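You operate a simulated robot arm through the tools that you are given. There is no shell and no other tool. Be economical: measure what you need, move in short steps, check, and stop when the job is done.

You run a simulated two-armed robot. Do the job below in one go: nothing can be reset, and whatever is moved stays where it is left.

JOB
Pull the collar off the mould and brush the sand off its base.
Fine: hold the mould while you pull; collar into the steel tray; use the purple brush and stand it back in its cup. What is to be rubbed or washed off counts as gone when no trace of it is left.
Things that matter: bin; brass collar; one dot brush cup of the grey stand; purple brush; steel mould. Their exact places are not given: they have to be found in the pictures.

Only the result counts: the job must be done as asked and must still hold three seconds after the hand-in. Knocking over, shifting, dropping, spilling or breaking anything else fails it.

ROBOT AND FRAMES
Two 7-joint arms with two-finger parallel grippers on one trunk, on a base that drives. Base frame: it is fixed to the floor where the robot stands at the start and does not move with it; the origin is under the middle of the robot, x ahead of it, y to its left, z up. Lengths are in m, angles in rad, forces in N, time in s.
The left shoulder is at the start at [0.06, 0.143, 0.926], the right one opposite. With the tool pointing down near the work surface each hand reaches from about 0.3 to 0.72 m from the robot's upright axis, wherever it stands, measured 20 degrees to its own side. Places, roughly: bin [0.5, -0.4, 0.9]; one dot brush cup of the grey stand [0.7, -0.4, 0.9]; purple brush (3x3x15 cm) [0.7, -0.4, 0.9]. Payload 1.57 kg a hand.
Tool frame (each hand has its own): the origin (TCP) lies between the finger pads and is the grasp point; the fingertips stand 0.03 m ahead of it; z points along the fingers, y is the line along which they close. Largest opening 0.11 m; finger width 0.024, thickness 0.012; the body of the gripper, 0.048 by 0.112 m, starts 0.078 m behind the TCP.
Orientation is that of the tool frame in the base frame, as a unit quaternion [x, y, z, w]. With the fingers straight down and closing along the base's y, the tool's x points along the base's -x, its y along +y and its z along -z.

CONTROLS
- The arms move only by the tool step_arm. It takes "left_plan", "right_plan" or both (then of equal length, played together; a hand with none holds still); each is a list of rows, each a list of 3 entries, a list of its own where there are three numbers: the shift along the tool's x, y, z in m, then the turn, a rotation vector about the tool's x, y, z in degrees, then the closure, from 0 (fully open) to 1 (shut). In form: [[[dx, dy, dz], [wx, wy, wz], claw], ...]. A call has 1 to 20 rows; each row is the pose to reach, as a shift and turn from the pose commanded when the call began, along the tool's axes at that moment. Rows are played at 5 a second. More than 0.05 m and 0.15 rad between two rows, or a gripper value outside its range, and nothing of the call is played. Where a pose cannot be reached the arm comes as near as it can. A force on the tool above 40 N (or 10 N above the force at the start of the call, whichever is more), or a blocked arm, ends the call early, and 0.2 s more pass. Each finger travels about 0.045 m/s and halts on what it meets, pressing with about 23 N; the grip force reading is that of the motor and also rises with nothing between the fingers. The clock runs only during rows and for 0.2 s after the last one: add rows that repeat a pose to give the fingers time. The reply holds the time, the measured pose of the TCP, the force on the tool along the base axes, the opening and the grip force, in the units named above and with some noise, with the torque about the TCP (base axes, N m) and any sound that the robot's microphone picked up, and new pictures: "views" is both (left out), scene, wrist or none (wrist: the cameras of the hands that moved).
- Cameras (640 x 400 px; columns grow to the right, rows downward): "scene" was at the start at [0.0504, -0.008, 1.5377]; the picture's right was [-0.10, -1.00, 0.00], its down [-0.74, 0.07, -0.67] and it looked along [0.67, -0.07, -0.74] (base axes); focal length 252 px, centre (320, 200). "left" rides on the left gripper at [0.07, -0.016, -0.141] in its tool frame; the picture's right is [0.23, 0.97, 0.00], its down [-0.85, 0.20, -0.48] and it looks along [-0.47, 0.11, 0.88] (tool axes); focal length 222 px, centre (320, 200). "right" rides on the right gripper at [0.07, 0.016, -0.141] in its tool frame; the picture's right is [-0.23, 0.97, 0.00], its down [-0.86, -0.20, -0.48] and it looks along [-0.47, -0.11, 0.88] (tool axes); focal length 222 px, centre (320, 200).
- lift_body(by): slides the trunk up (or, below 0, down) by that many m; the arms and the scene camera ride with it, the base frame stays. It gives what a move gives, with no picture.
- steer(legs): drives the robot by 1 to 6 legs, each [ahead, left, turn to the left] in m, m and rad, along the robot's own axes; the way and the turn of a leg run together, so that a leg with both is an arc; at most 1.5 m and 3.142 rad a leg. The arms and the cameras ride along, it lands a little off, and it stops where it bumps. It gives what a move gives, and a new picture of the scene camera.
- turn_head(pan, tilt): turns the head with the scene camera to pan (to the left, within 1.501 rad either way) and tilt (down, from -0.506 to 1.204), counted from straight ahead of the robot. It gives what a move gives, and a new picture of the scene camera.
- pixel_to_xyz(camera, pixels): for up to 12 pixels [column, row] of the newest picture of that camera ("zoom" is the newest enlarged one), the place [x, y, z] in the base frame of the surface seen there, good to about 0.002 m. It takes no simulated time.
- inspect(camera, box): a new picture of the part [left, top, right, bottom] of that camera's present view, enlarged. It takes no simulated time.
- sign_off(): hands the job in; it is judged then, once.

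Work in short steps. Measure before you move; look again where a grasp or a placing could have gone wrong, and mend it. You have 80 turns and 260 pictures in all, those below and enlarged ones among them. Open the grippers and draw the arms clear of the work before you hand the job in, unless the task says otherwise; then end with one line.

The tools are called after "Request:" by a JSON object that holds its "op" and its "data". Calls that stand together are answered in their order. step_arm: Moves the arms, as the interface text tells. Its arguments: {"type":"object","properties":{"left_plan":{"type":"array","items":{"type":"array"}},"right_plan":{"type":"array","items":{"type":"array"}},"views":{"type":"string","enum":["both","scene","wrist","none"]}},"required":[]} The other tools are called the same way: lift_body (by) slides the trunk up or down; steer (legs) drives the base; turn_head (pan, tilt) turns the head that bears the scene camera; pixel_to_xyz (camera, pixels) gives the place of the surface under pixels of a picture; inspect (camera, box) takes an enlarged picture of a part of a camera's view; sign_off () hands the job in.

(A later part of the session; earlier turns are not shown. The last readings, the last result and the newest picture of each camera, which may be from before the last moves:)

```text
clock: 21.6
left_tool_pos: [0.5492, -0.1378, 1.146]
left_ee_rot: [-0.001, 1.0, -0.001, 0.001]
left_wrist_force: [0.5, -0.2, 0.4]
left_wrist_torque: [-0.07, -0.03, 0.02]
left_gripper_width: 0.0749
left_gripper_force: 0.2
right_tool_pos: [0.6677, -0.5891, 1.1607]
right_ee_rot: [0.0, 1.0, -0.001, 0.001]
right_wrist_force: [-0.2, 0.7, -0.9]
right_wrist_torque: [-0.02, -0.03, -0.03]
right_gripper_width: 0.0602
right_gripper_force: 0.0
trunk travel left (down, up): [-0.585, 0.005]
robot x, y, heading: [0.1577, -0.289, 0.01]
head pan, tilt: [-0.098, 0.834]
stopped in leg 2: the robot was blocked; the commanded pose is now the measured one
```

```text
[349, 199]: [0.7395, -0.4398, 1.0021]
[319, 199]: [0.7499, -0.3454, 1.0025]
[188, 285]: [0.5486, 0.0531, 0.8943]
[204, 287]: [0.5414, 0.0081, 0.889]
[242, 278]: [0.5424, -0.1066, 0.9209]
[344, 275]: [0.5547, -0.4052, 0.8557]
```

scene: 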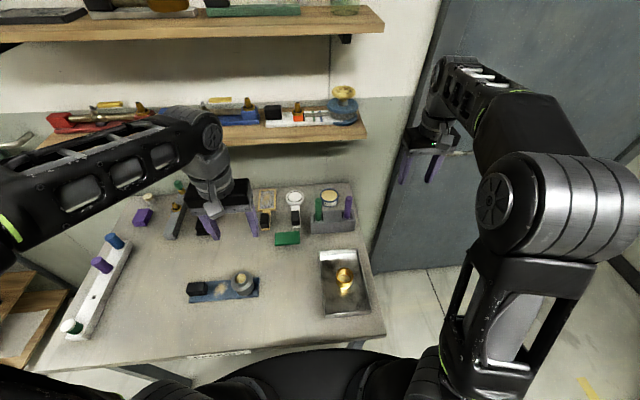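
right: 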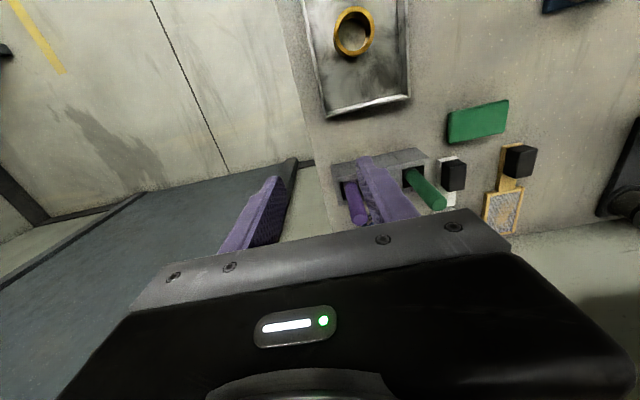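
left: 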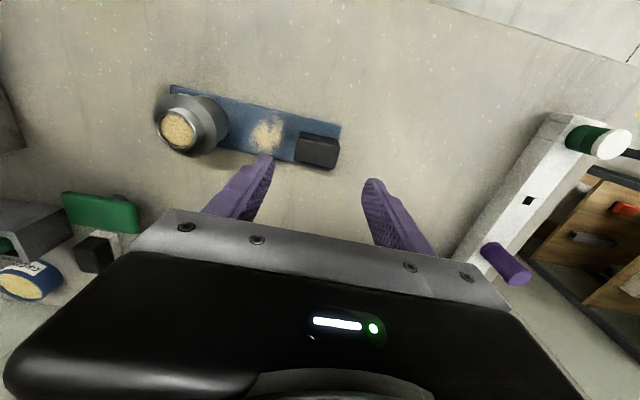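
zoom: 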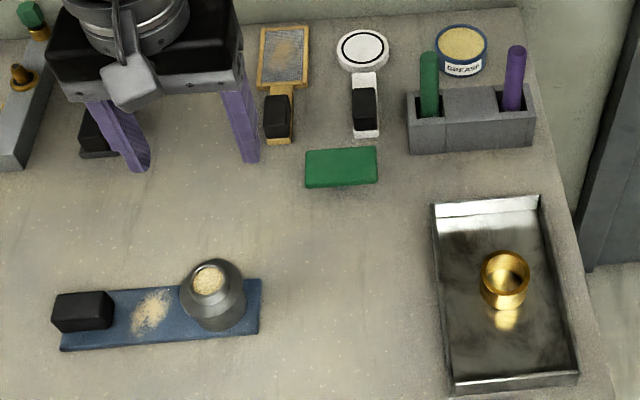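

All is in place. I move the right hand over the handle at z 1.06.

Request:
{"op": "step_arm", "data": {"right_plan": [[[0, 0, 0.04], [0, 0, 0], 0.455], [[0, 0.02, 0.08], [0, 0, 0], 0.455], [[-0.02, 0.05, 0.1], [0, 0, 0], 0.455], [[-0.04, 0.085, 0.1], [0, 0, 0], 0.455], [[-0.06, 0.12, 0.1], [0, 0, 0], 0.455], [[-0.079, 0.149, 0.1], [0, 0, 0], 0.455], [[-0.079, 0.149, 0.1], [0, 0, 0], 0.455]]}}

Request:
{"op": "inspect", "data": {"camera": "right", "box": [200, 100, 440, 250]}}

```text
clock: 23.2
left_tool_pos: [0.5501, -0.1404, 1.1449]
left_ee_rot: [-0.001, 1.0, 0.0, 0.0]
left_wrist_force: [-0.1, -0.9, 0.0]
left_wrist_torque: [0.0, 0.01, 0.0]
left_gripper_width: 0.0748
left_gripper_force: 0.0
right_tool_pos: [0.7472, -0.4438, 1.0617]
right_ee_rot: [0.0, 1.0, -0.001, 0.001]
right_wrist_force: [-0.4, 0.6, -0.3]
right_wrist_torque: [0.05, 0.03, 0.03]
right_gripper_width: 0.0598
right_gripper_force: 0.1
trunk travel left (down, up): [-0.585, 0.005]
robot x, y, heading: [0.1582, -0.2885, -0.001]
head pan, tilt: [-0.098, 0.834]
```

scene: 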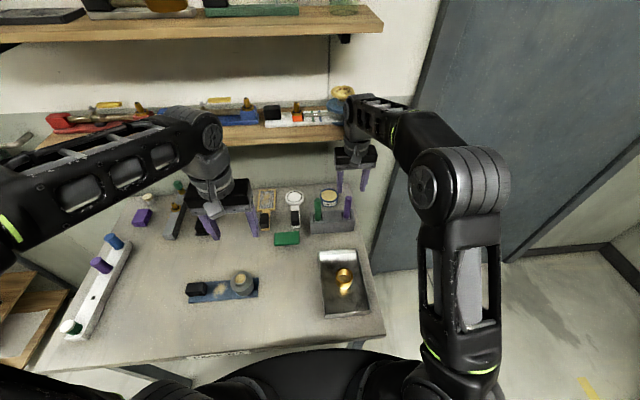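
right: 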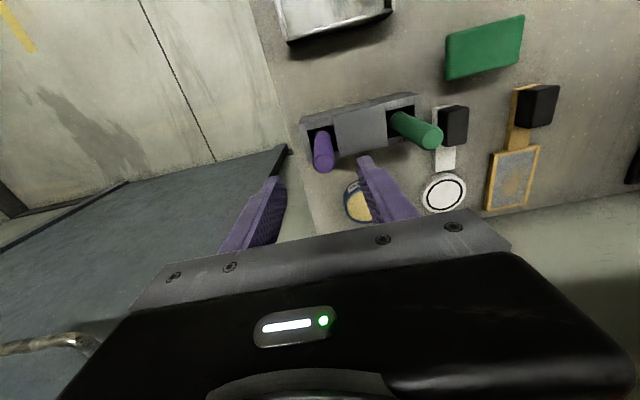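

```text
2.67 times, centred on (320, 175) of right
```

zoom: 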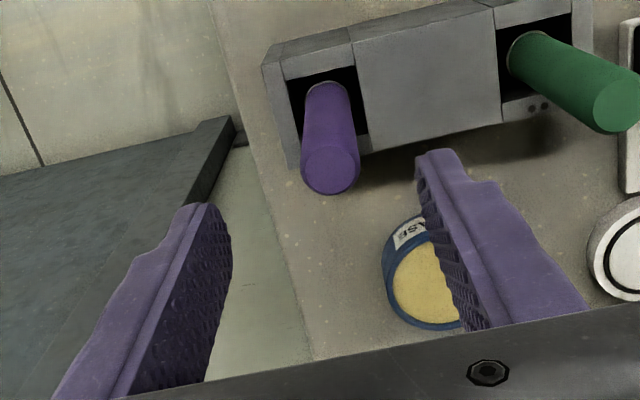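

Hand is above the brush; I verify the handle's place from the wrist view (top at about (323,163)).

Request:
{"op": "pixel_to_xyz", "data": {"camera": "zoom", "pixels": [[330, 165], [330, 145], [330, 188], [303, 168], [357, 165], [545, 105], [330, 100]]}}

```text
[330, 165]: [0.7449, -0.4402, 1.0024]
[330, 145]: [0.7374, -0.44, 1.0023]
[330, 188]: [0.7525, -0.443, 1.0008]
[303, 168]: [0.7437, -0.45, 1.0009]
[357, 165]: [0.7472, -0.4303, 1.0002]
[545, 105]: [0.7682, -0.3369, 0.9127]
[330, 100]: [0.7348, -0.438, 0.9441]
```

The handle centre (0.746, -0.440) is confirmed. I descend to z 0.962 and close.

Request:
{"op": "step_arm", "data": {"right_plan": [[[0.001, 0.002, 0.035], [0, 0, 0], 0.455], [[0.001, 0.002, 0.07], [0, 0, 0], 0.455], [[0.001, 0.002, 0.0995], [0, 0, 0], 0.455], [[0.001, 0.002, 0.0995], [0, 0, 0], 0.6], [[0.001, 0.002, 0.0995], [0, 0, 0], 0.8], [[0.001, 0.002, 0.0995], [0, 0, 0], 1.0], [[0.001, 0.002, 0.0995], [0, 0, 0], 1.0]]}}

```text
clock: 24.8
left_tool_pos: [0.5516, -0.1382, 1.1443]
left_ee_rot: [-0.001, 1.0, 0.0, -0.001]
left_wrist_force: [0.2, -0.5, 0.1]
left_wrist_torque: [-0.01, 0.01, 0.05]
left_gripper_width: 0.0748
left_gripper_force: 0.0
right_tool_pos: [0.7456, -0.4406, 0.9619]
right_ee_rot: [0.0, 1.0, -0.001, 0.001]
right_wrist_force: [0.3, -0.6, 0.5]
right_wrist_torque: [-0.01, 0.02, -0.01]
right_gripper_width: 0.0206
right_gripper_force: 22.9
trunk travel left (down, up): [-0.585, 0.005]
robot x, y, heading: [0.1546, -0.2878, -0.001]
head pan, tilt: [-0.098, 0.834]
```

scene: 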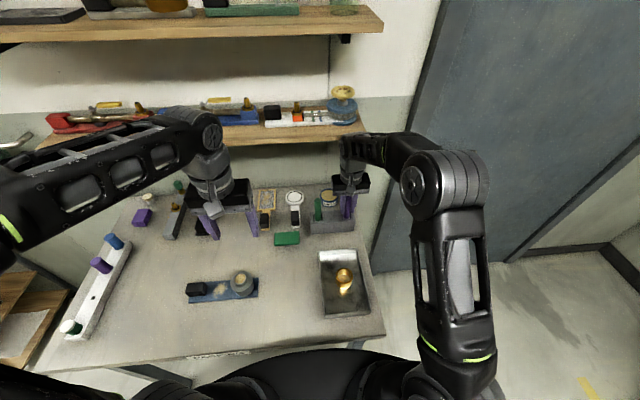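
right: 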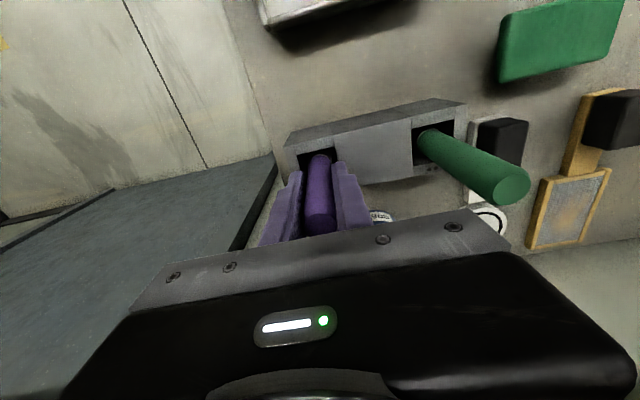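

Handle gripped (0.0206). I lift straight up 9 cm to clear the cup.

Request:
{"op": "step_arm", "data": {"right_plan": [[[0, 0, -0.02], [0, 0, 0], 1.0], [[0, 0, -0.045], [0, 0, 0], 1.0], [[0, 0, -0.07], [0, 0, 0], 1.0], [[0, 0, -0.095], [0, 0, 0], 1.0], [[0.03, 0, -0.1], [0, 0, 0], 1.0], [[0.07, 0, -0.1], [0, 0, 0], 1.0], [[0.11, 0, -0.1], [0, 0, 0], 1.0]]}}

Request:
{"op": "inspect", "data": {"camera": "scene", "box": [290, 130, 400, 260]}}

```text
clock: 26.4
left_tool_pos: [0.5502, -0.139, 1.1454]
left_ee_rot: [-0.001, 1.0, -0.001, 0.0]
left_wrist_force: [0.3, 0.0, 0.0]
left_wrist_torque: [0.03, -0.01, -0.03]
left_gripper_width: 0.0746
left_gripper_force: 0.0
right_tool_pos: [0.636, -0.4354, 1.0601]
right_ee_rot: [0.0, 1.0, -0.001, 0.001]
right_wrist_force: [0.4, 0.4, -1.0]
right_wrist_torque: [0.01, -0.02, -0.02]
right_gripper_width: 0.0207
right_gripper_force: 23.6
trunk travel left (down, up): [-0.585, 0.005]
robot x, y, heading: [0.1608, -0.2897, 0.003]
head pan, tilt: [-0.098, 0.834]
```

scene: 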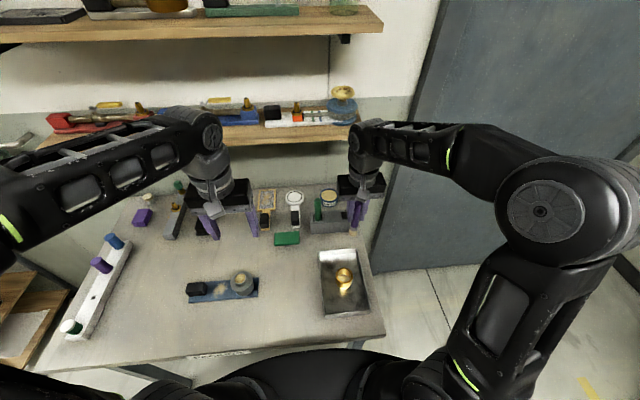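
right: 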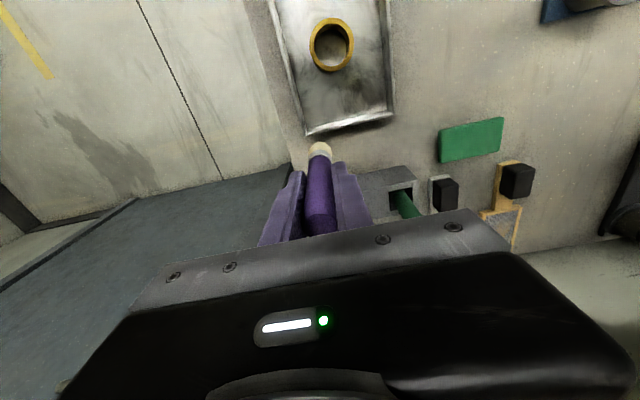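

```text
3.08 times, centred on (345, 195) of scene
```

zoom: 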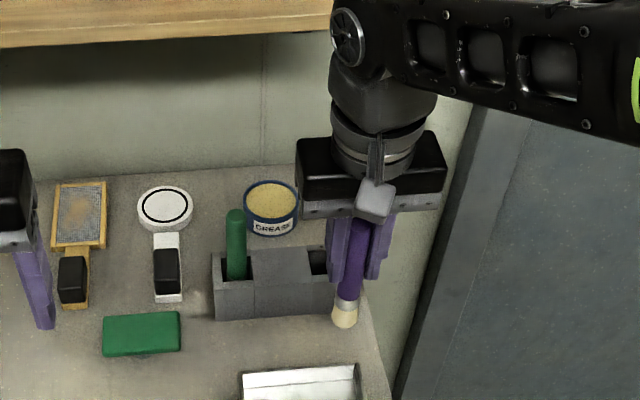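

The brush with pale bristles hangs straight. I measure the tip, then drive back 0.03 and left 0.25 for the mould.

Request:
{"op": "pixel_to_xyz", "data": {"camera": "zoom", "pixels": [[345, 308], [344, 320], [343, 326], [333, 315], [356, 315], [348, 295]]}}

Request:
{"op": "steer", "data": {"legs": [[-0.03, 0, 0], [0, 0.25, 0]]}}

```text
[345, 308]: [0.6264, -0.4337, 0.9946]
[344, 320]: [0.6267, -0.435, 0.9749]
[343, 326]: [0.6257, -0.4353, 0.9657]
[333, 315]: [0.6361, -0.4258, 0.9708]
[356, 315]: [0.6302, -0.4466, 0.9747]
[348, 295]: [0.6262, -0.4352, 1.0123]
```

```text
clock: 28.6
left_tool_pos: [0.5226, 0.1085, 1.1463]
left_ee_rot: [0.003, 1.0, 0.0, -0.001]
left_wrist_force: [0.2, 0.4, 0.2]
left_wrist_torque: [-0.03, -0.02, 0.0]
left_gripper_width: 0.0749
left_gripper_force: 0.0
right_tool_pos: [0.606, -0.1909, 1.0593]
right_ee_rot: [0.005, 1.0, -0.001, 0.001]
right_wrist_force: [-0.2, -0.3, -1.1]
right_wrist_torque: [-0.06, -0.01, -0.03]
right_gripper_width: 0.0206
right_gripper_force: 23.4
trunk travel left (down, up): [-0.585, 0.005]
robot x, y, heading: [0.1308, -0.0412, -0.004]
head pan, tilt: [-0.098, 0.834]
```

scene: 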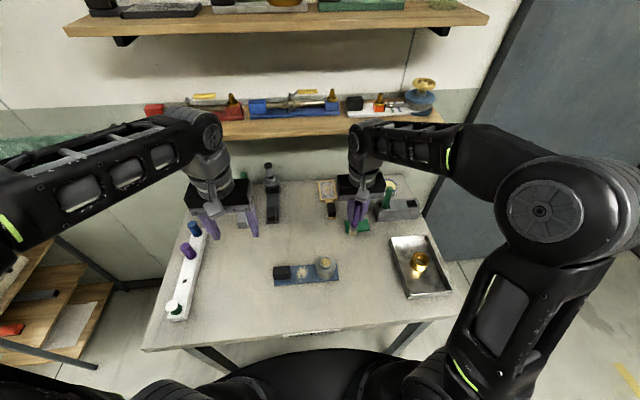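

I bring the right hand along x 0.606 past the mould, then over the sand, while the left hand clears out to the left.

Request:
{"op": "step_arm", "data": {"right_plan": [[[0, 0.035, 0], [0, 0, 0], 1], [[0, 0.07, 0], [0, 0, 0], 1], [[0, 0.11, 0], [0, 0, 0], 1], [[0, 0.15, 0], [0, 0, 0], 1], [[0.03, 0.162, 0], [0, 0, 0], 1], [[0.063, 0.162, 0.02], [0, 0, 0], 1], [[0.063, 0.162, 0.04], [0, 0, 0], 1], [[0.063, 0.162, 0.04], [0, 0, 0], 1]], "left_plan": [[[0.02, 0.02, 0], [0, 0, 0], 0.3], [[0.04, 0.04, 0], [0, 0, 0], 0.3], [[0.06, 0.06, 0], [0, 0, 0], 0.3], [[0.08, 0.08, 0], [0, 0, 0], 0.3], [[0.1, 0.1, 0], [0, 0, 0], 0.3], [[0.12, 0.12, 0], [0, 0, 0], 0.3], [[0.12, 0.12, 0], [0, 0, 0], 0.3], [[0.12, 0.12, 0], [0, 0, 0], 0.3]]}}

Request:
{"op": "inspect", "data": {"camera": "scene", "box": [260, 190, 380, 290]}}

```text
clock: 30.4
left_tool_pos: [0.4003, 0.2281, 1.1426]
left_ee_rot: [0.002, 1.0, 0.0, 0.001]
left_wrist_force: [-0.4, 0.2, 0.7]
left_wrist_torque: [0.0, -0.01, -0.01]
left_gripper_width: 0.077
left_gripper_force: 0.1
right_tool_pos: [0.5452, -0.0313, 1.0202]
right_ee_rot: [0.004, 1.0, -0.001, 0.0]
right_wrist_force: [0.1, -0.6, -0.3]
right_wrist_torque: [0.03, -0.01, -0.01]
right_gripper_width: 0.0206
right_gripper_force: 23.1
trunk travel left (down, up): [-0.585, 0.005]
robot x, y, heading: [0.1322, -0.0411, -0.005]
head pan, tilt: [-0.098, 0.834]
```

scene: 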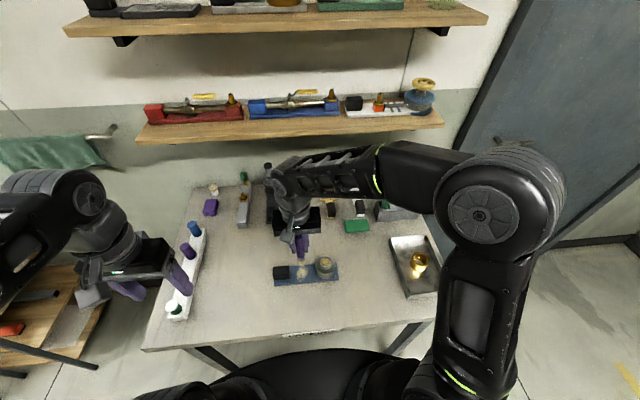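
right: 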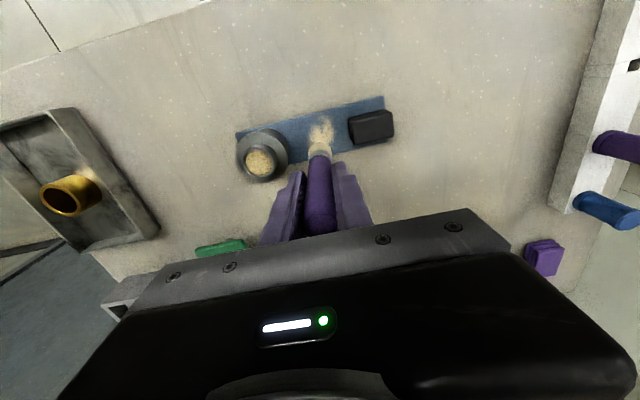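
left: 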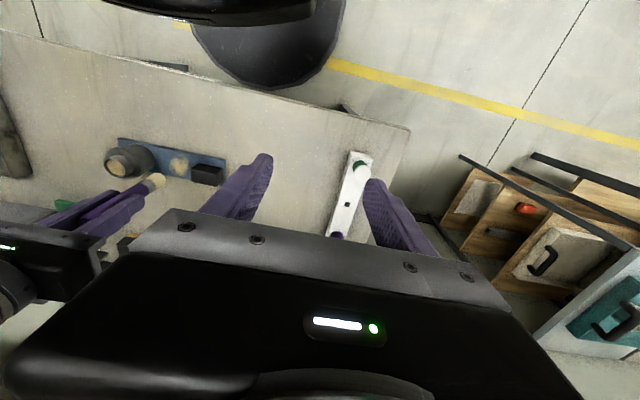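

```text
4.00 times, centred on (320, 240) of scene
```

zoom: 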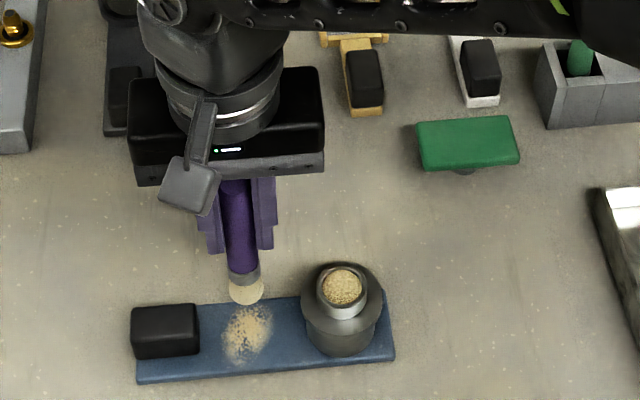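

The bristles are over the sand. I lower gently and read the force for contact.

Request:
{"op": "step_arm", "data": {"right_plan": [[[0, 0, 0.025], [0, 0, 0], 1], [[0, 0, 0.04], [0, 0, 0], 1], [[0, 0, 0.05], [0, 0, 0], 1], [[0, 0, 0.053], [0, 0, 0], 1]], "views": "none"}}

Request:
{"op": "inspect", "data": {"camera": "scene", "box": [270, 220, 350, 290]}}

Request:
{"op": "inspect", "data": {"camera": "right", "box": [220, 60, 420, 200]}}

```text
clock: 31.4
left_tool_pos: [0.4019, 0.2283, 1.1419]
left_ee_rot: [0.004, 1.0, 0.0, -0.001]
left_wrist_force: [0.4, -0.6, -0.6]
left_wrist_torque: [0.01, 0.02, 0.02]
left_gripper_width: 0.0768
left_gripper_force: 0.1
right_tool_pos: [0.5452, -0.0305, 0.9651]
right_ee_rot: [0.004, 1.0, -0.001, 0.001]
right_wrist_force: [-0.2, -0.7, -0.4]
right_wrist_torque: [0.0, 0.02, 0.01]
right_gripper_width: 0.0209
right_gripper_force: 23.5
trunk travel left (down, up): [-0.585, 0.005]
robot x, y, heading: [0.1309, -0.0396, -0.007]
head pan, tilt: [-0.098, 0.834]
```

```text
5.71 times, centred on (310, 255) of scene
```

zoom: 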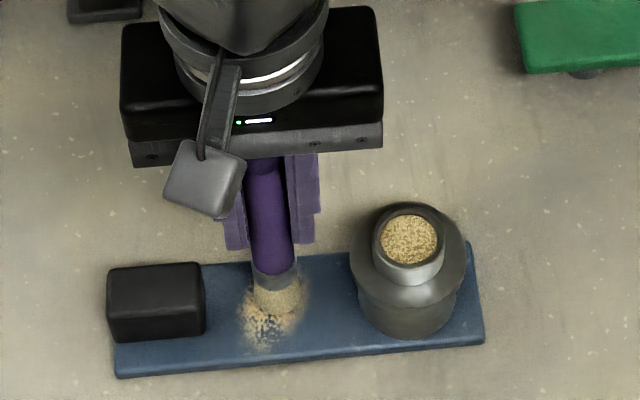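

```text
2.86 times, centred on (320, 130) of right
```

zoom: 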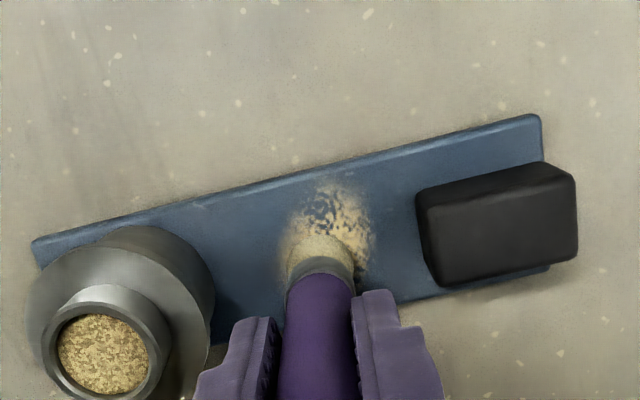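

Bristles are just about touching. I go 4 mm lower in small steps and read the force.

Request:
{"op": "step_arm", "data": {"right_plan": [[[0, 0, 0.001], [0, 0, 0], 1], [[0, 0, 0.002], [0, 0, 0], 1], [[0, 0, 0.003], [0, 0, 0], 1], [[0, 0, 0.004], [0, 0, 0], 1], [[0, 0, 0.004], [0, 0, 0], 1]], "views": "none"}}

```text
clock: 32.6
left_tool_pos: [0.4022, 0.2285, 1.1414]
left_ee_rot: [0.002, 1.0, 0.001, -0.001]
left_wrist_force: [0.8, -0.3, 0.1]
left_wrist_torque: [0.0, -0.03, 0.01]
left_gripper_width: 0.0768
left_gripper_force: 0.1
right_tool_pos: [0.5443, -0.0301, 0.9617]
right_ee_rot: [0.004, 1.0, -0.001, 0.001]
right_wrist_force: [0.0, -0.1, 0.2]
right_wrist_torque: [0.0, 0.0, 0.01]
right_gripper_width: 0.0208
right_gripper_force: 23.0
trunk travel left (down, up): [-0.585, 0.005]
robot x, y, heading: [0.1356, -0.0383, -0.005]
head pan, tilt: [-0.098, 0.834]
```

No force yet. I take a trial stroke along x at this height, and look at whether sand goes.

Request:
{"op": "step_arm", "data": {"right_plan": [[[0, 0, 0.002], [0, 0, 0], 1], [[-0.012, 0, 0.002], [0, 0, 0], 1], [[-0.024, 0, 0.002], [0, 0, 0], 1], [[-0.012, 0, 0.002], [0, 0, 0], 1], [[0, 0, 0.002], [0, 0, 0], 1], [[0.012, 0, 0.002], [0, 0, 0], 1], [[0.024, 0, 0.002], [0, 0, 0], 1], [[0.012, 0, 0.002], [0, 0, 0], 1], [[-0.01, 0, 0.002], [0, 0, 0], 1], [[-0.03, 0, 0.002], [0, 0, 0], 1]], "views": "none"}}

Request:
{"op": "inspect", "data": {"camera": "scene", "box": [270, 220, 350, 290]}}

Request:
{"op": "inspect", "data": {"camera": "right", "box": [220, 60, 420, 200]}}

```text
clock: 34.9
left_tool_pos: [0.4022, 0.2286, 1.1424]
left_ee_rot: [0.003, 1.0, -0.001, -0.001]
left_wrist_force: [0.4, 0.5, 0.7]
left_wrist_torque: [0.03, 0.01, -0.01]
left_gripper_width: 0.0771
left_gripper_force: 0.1
right_tool_pos: [0.5749, -0.0285, 0.9602]
right_ee_rot: [0.003, 1.0, -0.001, -0.001]
right_wrist_force: [-0.4, -0.1, 0.8]
right_wrist_torque: [0.01, 0.02, -0.01]
right_gripper_width: 0.0207
right_gripper_force: 22.7
trunk travel left (down, up): [-0.585, 0.005]
robot x, y, heading: [0.1333, -0.0366, -0.004]
head pan, tilt: [-0.098, 0.834]
```

```text
5.71 times, centred on (310, 255) of scene
```

zoom: 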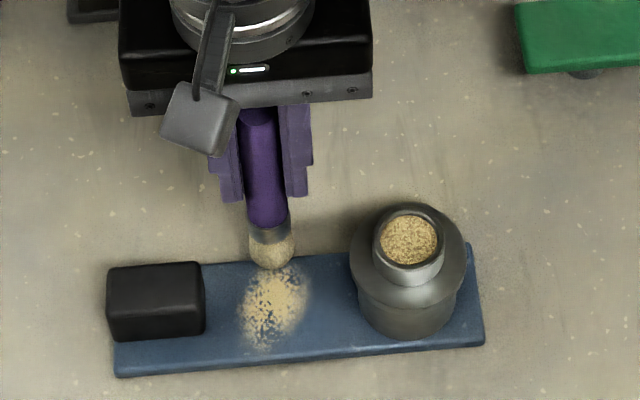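

```text
2.86 times, centred on (320, 130) of right
```

zoom: 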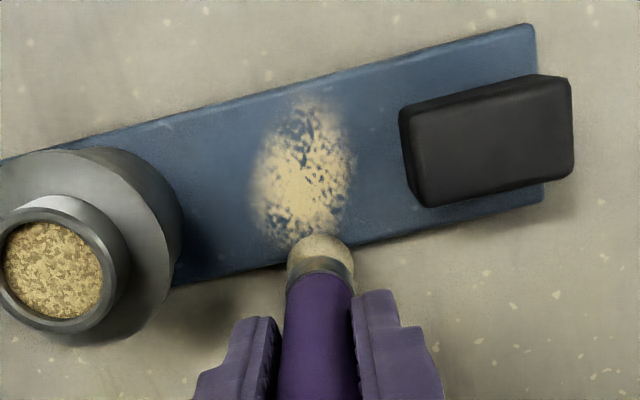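

The sand hardly changed. I measure the bristle tip height and the sand extents in the wrist zoom.

Request:
{"op": "pixel_to_xyz", "data": {"camera": "zoom", "pixels": [[320, 236], [320, 250], [320, 262], [300, 255], [345, 250], [310, 95], [300, 235], [255, 180], [355, 160]]}}

```text
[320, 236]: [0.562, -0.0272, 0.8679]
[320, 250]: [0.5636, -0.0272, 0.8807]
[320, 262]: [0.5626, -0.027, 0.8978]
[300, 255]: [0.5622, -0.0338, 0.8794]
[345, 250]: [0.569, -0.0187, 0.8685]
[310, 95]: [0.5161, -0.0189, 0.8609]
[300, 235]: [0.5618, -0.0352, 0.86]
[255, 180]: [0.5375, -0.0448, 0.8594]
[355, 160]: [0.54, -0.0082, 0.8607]
```

The tip sits a few mm above the base. I return to the sand's middle and go down in 1 mm steps up to 6 mm.

Request:
{"op": "step_arm", "data": {"right_plan": [[[0.015, 0, 0], [0, 0, 0], 1], [[0.032, 0, 0.001], [0, 0, 0], 1], [[0.032, 0, 0.002], [0, 0, 0], 1], [[0.032, 0, 0.003], [0, 0, 0], 1], [[0.032, 0, 0.004], [0, 0, 0], 1], [[0.032, 0, 0.005], [0, 0, 0], 1], [[0.032, 0, 0.006], [0, 0, 0], 1], [[0.032, 0, 0.006], [0, 0, 0], 1]], "views": "none"}}

```text
clock: 36.6
left_tool_pos: [0.3996, 0.2285, 1.1435]
left_ee_rot: [0.003, 1.0, 0.0, 0.0]
left_wrist_force: [0.2, 0.2, 0.0]
left_wrist_torque: [0.0, -0.02, 0.01]
left_gripper_width: 0.0769
left_gripper_force: 0.1
right_tool_pos: [0.5421, -0.0291, 0.9553]
right_ee_rot: [0.004, 1.0, 0.0, 0.003]
right_wrist_force: [2.2, -1.4, 35.9]
right_wrist_torque: [0.24, -0.29, 0.0]
right_gripper_width: 0.0212
right_gripper_force: 23.0
trunk travel left (down, up): [-0.585, 0.005]
robot x, y, heading: [0.1352, -0.0373, -0.006]
head pan, tilt: [-0.098, 0.834]
```

Firm contact (36 N); I back off 2.5 mm and check the force.

Request:
{"op": "step_arm", "data": {"right_plan": [[[0, 0, -0.0025], [0, 0, 0], 1], [[0, 0, -0.0025], [0, 0, 0], 1]], "views": "none"}}

```text
clock: 37.2
left_tool_pos: [0.3994, 0.2293, 1.1429]
left_ee_rot: [0.003, 1.0, 0.0, 0.0]
left_wrist_force: [0.7, 0.8, 0.3]
left_wrist_torque: [-0.01, -0.01, -0.04]
left_gripper_width: 0.0773
left_gripper_force: 0.0
right_tool_pos: [0.543, -0.0279, 0.9551]
right_ee_rot: [0.003, 1.0, -0.001, 0.001]
right_wrist_force: [3.8, 4.0, 14.9]
right_wrist_torque: [0.43, -0.39, 0.0]
right_gripper_width: 0.0209
right_gripper_force: 23.3
trunk travel left (down, up): [-0.585, 0.005]
robot x, y, heading: [0.1316, -0.0352, -0.005]
head pan, tilt: [-0.098, 0.834]
```

15 N, about 8 N per mm. I ease off 1 mm more (~6 N) and stroke along x over the middle.

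Request:
{"op": "step_arm", "data": {"right_plan": [[[0, 0, -0.001], [0, 0, 0], 1], [[-0.01, 0, -0.001], [0, 0, 0], 1], [[-0.02, 0, -0.001], [0, 0, 0], 1], [[-0.01, 0, -0.001], [0, 0, 0], 1], [[0, 0, -0.001], [0, 0, 0], 1], [[0.01, 0, -0.001], [0, 0, 0], 1], [[0.02, 0, -0.001], [0, 0, 0], 1], [[0.01, 0, -0.001], [0, 0, 0], 1], [[0, 0, -0.001], [0, 0, 0], 1]], "views": "none"}}

Request:
{"op": "inspect", "data": {"camera": "scene", "box": [270, 220, 350, 290]}}

Request:
{"op": "inspect", "data": {"camera": "right", "box": [220, 60, 420, 200]}}

```text
clock: 39.2
left_tool_pos: [0.402, 0.2285, 1.1428]
left_ee_rot: [0.002, 1.0, 0.001, -0.001]
left_wrist_force: [-0.1, -0.1, -0.9]
left_wrist_torque: [0.02, 0.0, 0.01]
left_gripper_width: 0.0772
left_gripper_force: 0.0
right_tool_pos: [0.5413, -0.0286, 0.9601]
right_ee_rot: [0.005, 1.0, -0.001, 0.0]
right_wrist_force: [-0.3, 0.5, 0.2]
right_wrist_torque: [0.0, -0.01, -0.01]
right_gripper_width: 0.0207
right_gripper_force: 22.7
trunk travel left (down, up): [-0.585, 0.005]
robot x, y, heading: [0.1325, -0.037, -0.004]
head pan, tilt: [-0.098, 0.834]
```

```text
5.71 times, centred on (310, 255) of scene
```

zoom: 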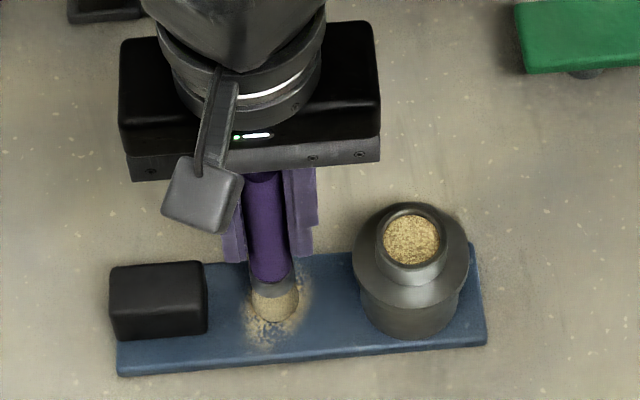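

```text
2.86 times, centred on (320, 130) of right
```

zoom: 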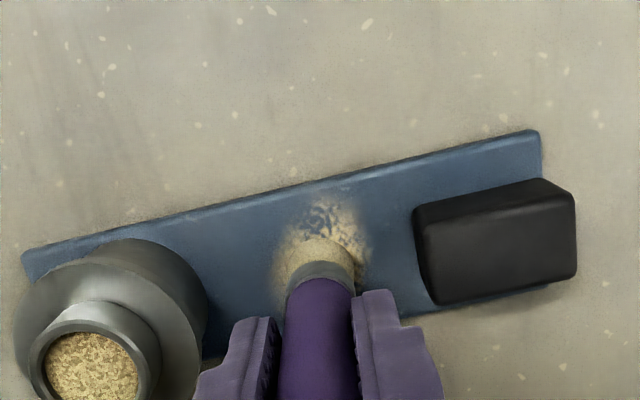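

The brush had risen off (force ~0). I press 3.5 mm lower and stroke again along x.

Request:
{"op": "step_arm", "data": {"right_plan": [[[0, 0, 0.0025], [0, 0, 0], 1], [[0, 0, 0.0035], [0, 0, 0], 1], [[-0.01, 0, 0.0035], [0, 0, 0], 1], [[-0.02, 0, 0.0035], [0, 0, 0], 1], [[-0.01, 0, 0.0035], [0, 0, 0], 1], [[0, 0, 0.0035], [0, 0, 0], 1], [[0.01, 0, 0.0035], [0, 0, 0], 1], [[0.02, 0, 0.0035], [0, 0, 0], 1], [[0.02, 0, 0.0035], [0, 0, 0], 1]], "views": "none"}}

Request:
{"op": "inspect", "data": {"camera": "scene", "box": [270, 220, 350, 290]}}

Request:
{"op": "inspect", "data": {"camera": "right", "box": [220, 60, 420, 200]}}

```text
clock: 41.2
left_tool_pos: [0.4023, 0.2283, 1.1422]
left_ee_rot: [0.003, 1.0, 0.0, 0.0]
left_wrist_force: [0.8, 0.0, 0.4]
left_wrist_torque: [0.0, 0.02, 0.0]
left_gripper_width: 0.0771
left_gripper_force: 0.0
right_tool_pos: [0.5236, -0.0283, 0.9544]
right_ee_rot: [0.004, 1.0, -0.001, 0.001]
right_wrist_force: [5.8, 1.6, 13.8]
right_wrist_torque: [0.2, -0.43, 0.03]
right_gripper_width: 0.0209
right_gripper_force: 22.8
trunk travel left (down, up): [-0.585, 0.005]
robot x, y, heading: [0.1327, -0.0397, -0.006]
head pan, tilt: [-0.098, 0.834]
```

```text
5.71 times, centred on (310, 255) of scene
```

zoom: 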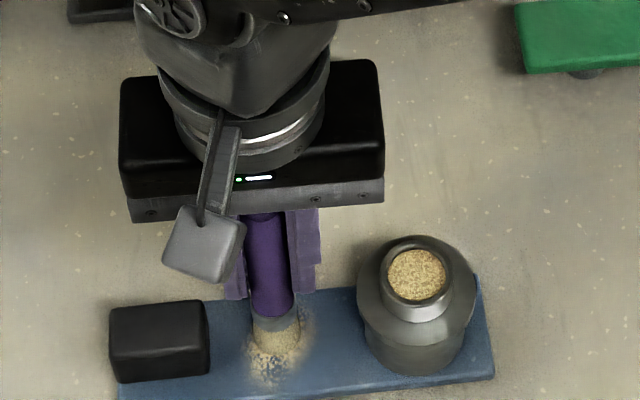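

```text
2.86 times, centred on (320, 130) of right
```

zoom: 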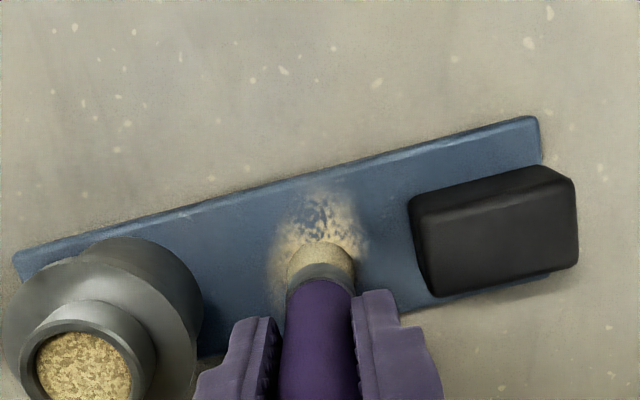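

The mould is being dragged by the brush (it slid about 2 cm toward the robot), so it must be held while brushing. I lift the brush clear and yaw the left hand 90° so it can grip the block leaning in from the left.

Request:
{"op": "step_arm", "data": {"right_plan": [[[0, 0, -0.01], [0, 0, 0], 1], [[0, 0, -0.03], [0, 0, 0], 1], [[0, 0, -0.05], [0, 0, 0], 1], [[0, 0, -0.06], [0, 0, 0], 1], [[-0.03, 0, -0.065], [0, 0, 0], 1], [[-0.06, 0, -0.065], [0, 0, 0], 1], [[-0.08, 0, -0.065], [0, 0, 0], 1], [[-0.08, 0, -0.065], [0, 0, 0], 1], [[-0.08, 0, -0.065], [0, 0, 0], 1], [[-0.08, 0, -0.065], [0, 0, 0], 1], [[-0.08, 0, -0.065], [0, 0, 0], 1]], "left_plan": [[[0, 0, 0], [0, 0, -8.2], 0.4], [[0, 0, 0], [0, 0, -16.4], 0.4], [[0, 0, 0], [0, 0, -24.6], 0.4], [[0, 0, 0], [0, 0, -32.8], 0.4], [[0, 0, 0], [0, 0, -41], 0.4], [[0, 0, 0], [0, 0, -49.2], 0.4], [[0, 0, 0], [0, 0, -57.4], 0.4], [[0, 0, 0], [0, 0, -65.6], 0.4], [[0, 0, 0], [0, 0, -73.8], 0.4], [[0, 0, 0], [0, 0, -82], 0.4], [[0, 0, 0], [0, 0, -90], 0.4]], "views": "scene"}}

Request:
{"op": "inspect", "data": {"camera": "scene", "box": [260, 210, 360, 290]}}

```text
clock: 43.6
left_tool_pos: [0.4039, 0.2276, 1.1447]
left_ee_rot: [-0.707, 0.707, 0.001, -0.001]
left_wrist_force: [-0.4, 0.5, 0.7]
left_wrist_torque: [0.03, -0.02, -0.01]
left_gripper_width: 0.066
left_gripper_force: 0.0
right_tool_pos: [0.6028, -0.0322, 1.0187]
right_ee_rot: [0.004, 1.0, -0.001, 0.0]
right_wrist_force: [0.2, 0.3, -0.5]
right_wrist_torque: [-0.02, 0.0, -0.01]
right_gripper_width: 0.0209
right_gripper_force: 22.9
trunk travel left (down, up): [-0.585, 0.005]
robot x, y, heading: [0.1278, -0.0414, 0.001]
head pan, tilt: [-0.098, 0.834]
```

scene: 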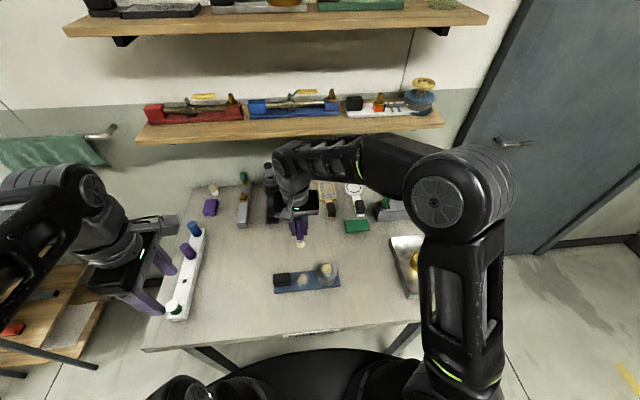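

```text
5.00 times, centred on (310, 250) of scene
```

zoom: 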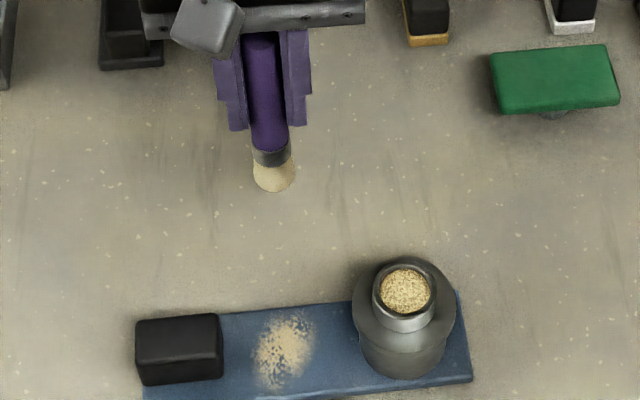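

I measure the mould's new place.

Request:
{"op": "inspect", "data": {"camera": "scene", "box": [268, 250, 348, 300]}}

Request:
{"op": "pixel_to_xyz", "data": {"camera": "zoom", "pixels": [[45, 190], [150, 185], [155, 230], [48, 235], [100, 265], [60, 325], [200, 190], [275, 150], [220, 215], [280, 225], [240, 275], [480, 110]]}}

```text
8.00 times, centred on (308, 275) of scene
```

zoom: 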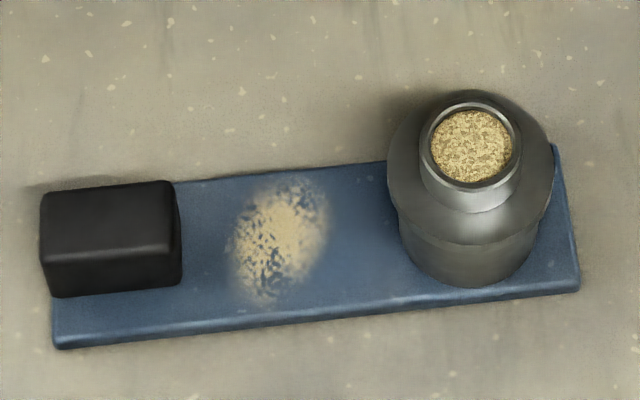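

```text
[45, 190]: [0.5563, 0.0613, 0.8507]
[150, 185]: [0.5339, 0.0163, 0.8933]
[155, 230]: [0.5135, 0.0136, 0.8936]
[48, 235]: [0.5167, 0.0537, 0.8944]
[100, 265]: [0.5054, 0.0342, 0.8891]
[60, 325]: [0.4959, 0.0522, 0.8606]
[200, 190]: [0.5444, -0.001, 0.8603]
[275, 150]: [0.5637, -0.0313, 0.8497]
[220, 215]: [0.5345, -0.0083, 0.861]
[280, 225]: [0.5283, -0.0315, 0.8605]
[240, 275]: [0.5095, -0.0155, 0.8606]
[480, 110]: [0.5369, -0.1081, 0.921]
```

Block is now at x 0.507–0.537, y 0.012–0.056. I bring the left hand, tilted 40° from the left, to a pre-grasp point.

Request:
{"op": "step_arm", "data": {"left_plan": [[[0.017, -0.015, 0.024], [0, 5, 0], 0.36], [[0.034, -0.03, 0.047], [0, 10, 0], 0.36], [[0.05, -0.044, 0.07], [0, 15, 0], 0.36], [[0.067, -0.058, 0.094], [0, 20, 0], 0.36], [[0.084, -0.073, 0.117], [0, 25, 0], 0.36], [[0.1, -0.088, 0.14], [0, 30, 0], 0.36], [[0.117, -0.103, 0.164], [0, 35, 0], 0.36], [[0.134, -0.117, 0.187], [0, 40, 0], 0.36], [[0.134, -0.117, 0.187], [0, 40, 0], 0.36]]}}

```text
clock: 45.6
left_tool_pos: [0.5207, 0.0931, 0.9578]
left_ee_rot: [-0.663, 0.666, -0.241, -0.242]
left_wrist_force: [-0.1, -0.9, 0.2]
left_wrist_torque: [0.03, -0.02, 0.01]
left_gripper_width: 0.0703
left_gripper_force: 0.0
right_tool_pos: [0.6024, -0.0316, 1.0186]
right_ee_rot: [0.005, 1.0, -0.002, 0.0]
right_wrist_force: [0.1, 0.1, -0.7]
right_wrist_torque: [-0.02, 0.02, -0.02]
right_gripper_width: 0.0209
right_gripper_force: 22.8
trunk travel left (down, up): [-0.585, 0.005]
robot x, y, heading: [0.1304, -0.0403, -0.005]
head pan, tilt: [-0.098, 0.834]
```

scene: 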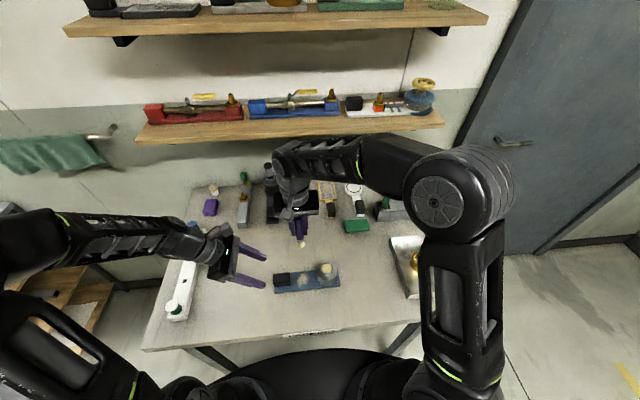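
left: 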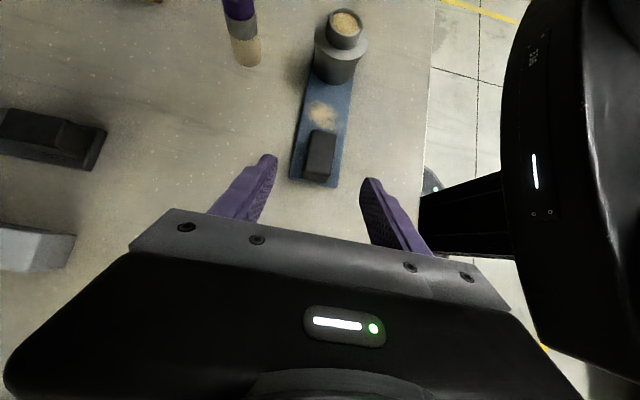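

The tilt is right and the block lies between the fingers. Before advancing I check the clearance to the white rack below the left wrist.

Request:
{"op": "inspect", "data": {"camera": "scene", "box": [140, 190, 300, 330]}}

Request:
{"op": "pixel_to_xyz", "data": {"camera": "scene", "pixels": [[193, 222], [174, 305], [188, 265], [185, 290], [195, 240], [210, 250], [215, 270]]}}

```text
2.86 times, centred on (220, 260) of scene
```

zoom: 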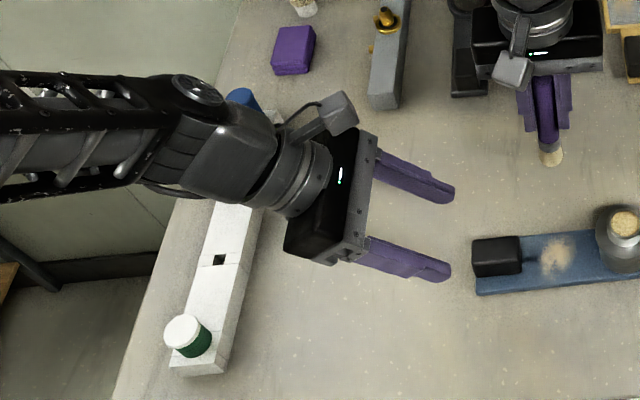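

```text
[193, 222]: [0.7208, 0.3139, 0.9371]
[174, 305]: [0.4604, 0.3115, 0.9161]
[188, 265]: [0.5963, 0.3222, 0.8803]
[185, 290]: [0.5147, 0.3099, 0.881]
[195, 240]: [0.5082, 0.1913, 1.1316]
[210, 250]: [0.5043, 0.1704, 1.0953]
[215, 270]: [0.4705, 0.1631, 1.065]
```

Rack tops are at z ≤ 0.94 and y ≈ 0.31; the wrist is well above. I advance along the fingers and close on the block.

Request:
{"op": "step_arm", "data": {"left_plan": [[[0, 0, 0.025], [0, 0, 0], 0.36], [[0, 0, 0.05], [0, 0, 0], 0.36], [[0, 0, 0.07], [0, 0, 0], 0.36], [[0, 0, 0.079], [0, 0, 0], 0.36], [[0, 0, 0.079], [0, 0, 0], 0.55], [[0, 0, 0.079], [0, 0, 0], 0.75], [[0, 0, 0.079], [0, 0, 0], 0.95], [[0, 0, 0.079], [0, 0, 0], 0.95]]}}

Request:
{"op": "inspect", "data": {"camera": "scene", "box": [250, 220, 350, 300]}}

```text
clock: 47.5
left_tool_pos: [0.5197, 0.0426, 0.8972]
left_ee_rot: [-0.663, 0.666, -0.24, -0.243]
left_wrist_force: [1.0, -0.5, 0.5]
left_wrist_torque: [-0.03, -0.15, 0.1]
left_gripper_width: 0.0299
left_gripper_force: 22.6
right_tool_pos: [0.6018, -0.0327, 1.0189]
right_ee_rot: [0.004, 1.0, -0.001, 0.001]
right_wrist_force: [0.8, 0.3, 0.4]
right_wrist_torque: [0.0, 0.06, -0.01]
right_gripper_width: 0.0209
right_gripper_force: 22.8
trunk travel left (down, up): [-0.585, 0.005]
robot x, y, heading: [0.1277, -0.0398, -0.006]
head pan, tilt: [-0.098, 0.834]
```

scene: 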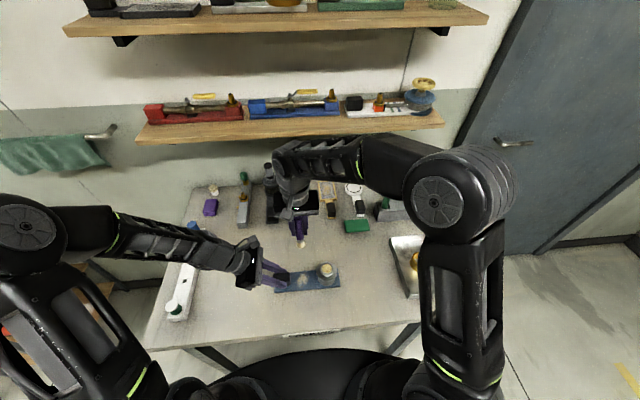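
left: 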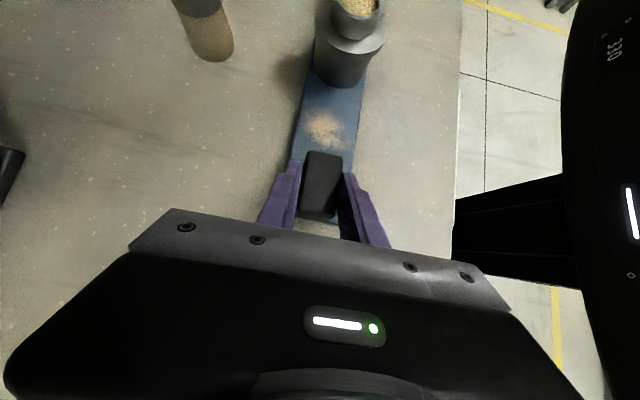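

```text
5.00 times, centred on (300, 260) of scene
```

zoom: 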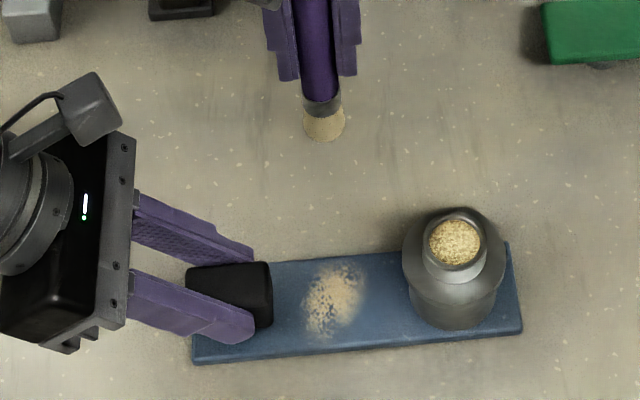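

The block is held (0.030). I slide the mould back 18 mm to its first place.

Request:
{"op": "step_arm", "data": {"left_plan": [[[0, -0.006, 0], [0, 0, 0], 0.95], [[0, -0.012, 0], [0, 0, 0], 0.95], [[0, -0.018, 0], [0, 0, 0], 0.95], [[0, -0.018, 0], [0, 0, 0], 0.95]], "views": "none"}}

Request:
{"op": "inspect", "data": {"camera": "scene", "box": [270, 240, 350, 290]}}

Request:
{"op": "pixel_to_xyz", "data": {"camera": "zoom", "pixels": [[160, 200], [120, 230], [200, 185], [210, 150], [245, 175], [220, 215], [250, 240], [295, 185], [270, 150], [500, 260], [410, 100], [410, 60]]}}

```text
clock: 48.5
left_tool_pos: [0.5374, 0.0427, 0.8978]
left_ee_rot: [-0.663, 0.666, -0.241, -0.243]
left_wrist_force: [-1.4, -0.7, 1.3]
left_wrist_torque: [0.38, -0.06, 0.04]
left_gripper_width: 0.0298
left_gripper_force: 23.2
right_tool_pos: [0.6015, -0.0317, 1.02]
right_ee_rot: [0.004, 1.0, -0.001, 0.0]
right_wrist_force: [0.0, 0.6, -0.9]
right_wrist_torque: [0.01, 0.01, -0.02]
right_gripper_width: 0.0207
right_gripper_force: 22.6
trunk travel left (down, up): [-0.585, 0.005]
robot x, y, heading: [0.1318, -0.0436, -0.006]
head pan, tilt: [-0.098, 0.834]
```

```text
8.00 times, centred on (310, 265) of scene
```

zoom: 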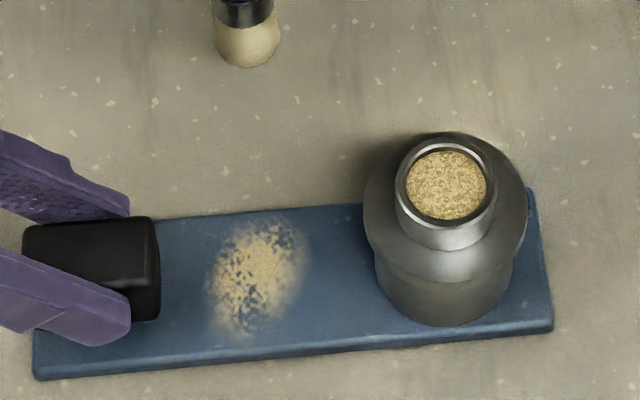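

```text
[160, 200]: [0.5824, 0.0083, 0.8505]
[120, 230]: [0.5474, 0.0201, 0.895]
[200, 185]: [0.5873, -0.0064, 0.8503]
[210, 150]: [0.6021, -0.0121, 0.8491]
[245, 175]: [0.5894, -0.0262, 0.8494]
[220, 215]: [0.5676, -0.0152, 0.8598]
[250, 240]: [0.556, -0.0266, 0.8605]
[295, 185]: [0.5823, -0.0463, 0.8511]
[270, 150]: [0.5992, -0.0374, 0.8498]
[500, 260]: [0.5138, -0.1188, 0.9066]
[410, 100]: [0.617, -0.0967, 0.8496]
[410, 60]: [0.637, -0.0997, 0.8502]
```

Mould is back and held. I measure the sand spot's outline for the strokes.

Request:
{"op": "pixel_to_xyz", "data": {"camera": "zoom", "pixels": [[205, 285], [308, 255], [275, 212], [235, 340], [255, 278], [300, 225], [215, 320], [290, 300], [215, 235]]}}

```text
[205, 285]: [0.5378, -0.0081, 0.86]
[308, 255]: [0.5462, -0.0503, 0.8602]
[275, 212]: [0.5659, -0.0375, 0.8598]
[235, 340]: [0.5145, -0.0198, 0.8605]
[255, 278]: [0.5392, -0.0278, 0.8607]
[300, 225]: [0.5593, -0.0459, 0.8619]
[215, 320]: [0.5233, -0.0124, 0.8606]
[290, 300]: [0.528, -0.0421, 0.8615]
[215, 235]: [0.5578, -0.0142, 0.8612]
```

Spot spans x 0.514–0.566, y -0.008 to -0.050. I brush along x through its middle at the depth that gave 14 N.

Request:
{"op": "step_arm", "data": {"right_plan": [[[0.036, 0.003, 0.03], [0, 0, 0], 1], [[0.05, 0.003, 0.055], [0, 0, 0], 1], [[0.062, 0.003, 0.064], [0, 0, 0], 1], [[0.05, 0.003, 0.065], [0, 0, 0], 1], [[0.036, 0.003, 0.065], [0, 0, 0], 1], [[0.05, 0.003, 0.065], [0, 0, 0], 1], [[0.062, 0.003, 0.065], [0, 0, 0], 1], [[0.075, 0.003, 0.065], [0, 0, 0], 1], [[0.088, 0.003, 0.065], [0, 0, 0], 1], [[0.075, 0.003, 0.065], [0, 0, 0], 1], [[0.05, 0.003, 0.065], [0, 0, 0], 1], [[0.036, 0.003, 0.065], [0, 0, 0], 1]], "views": "none"}}

Request:
{"op": "inspect", "data": {"camera": "scene", "box": [270, 230, 350, 290]}}

Request:
{"op": "inspect", "data": {"camera": "right", "box": [220, 60, 420, 200]}}

```text
clock: 51.0
left_tool_pos: [0.5381, 0.0428, 0.8966]
left_ee_rot: [-0.663, 0.666, -0.24, -0.242]
left_wrist_force: [2.4, 1.7, 3.0]
left_wrist_torque: [-0.03, -0.34, 0.18]
left_gripper_width: 0.0297
left_gripper_force: 22.9
right_tool_pos: [0.5691, -0.0265, 0.9534]
right_ee_rot: [0.005, 1.0, -0.002, 0.001]
right_wrist_force: [0.1, 0.0, -0.2]
right_wrist_torque: [-0.02, 0.05, -0.01]
right_gripper_width: 0.0207
right_gripper_force: 22.8
trunk travel left (down, up): [-0.585, 0.005]
robot x, y, heading: [0.1287, -0.0386, -0.002]
head pan, tilt: [-0.098, 0.834]
```

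```text
6.67 times, centred on (310, 260) of scene
```

zoom: 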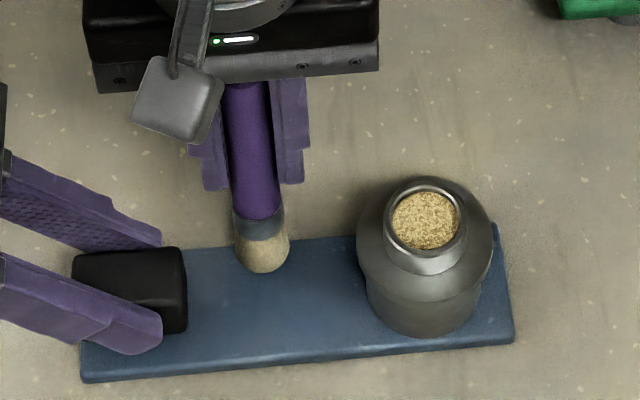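

```text
2.86 times, centred on (320, 130) of right
```

zoom: 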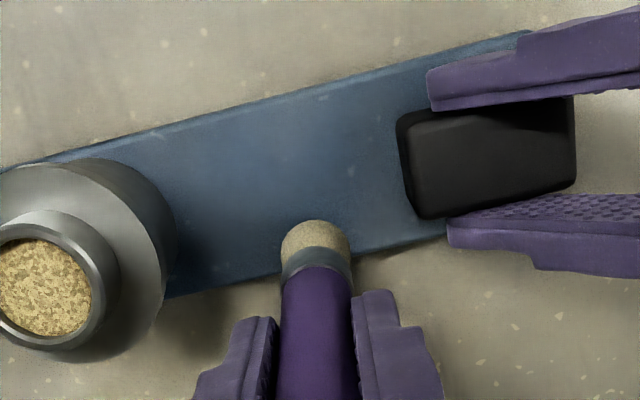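

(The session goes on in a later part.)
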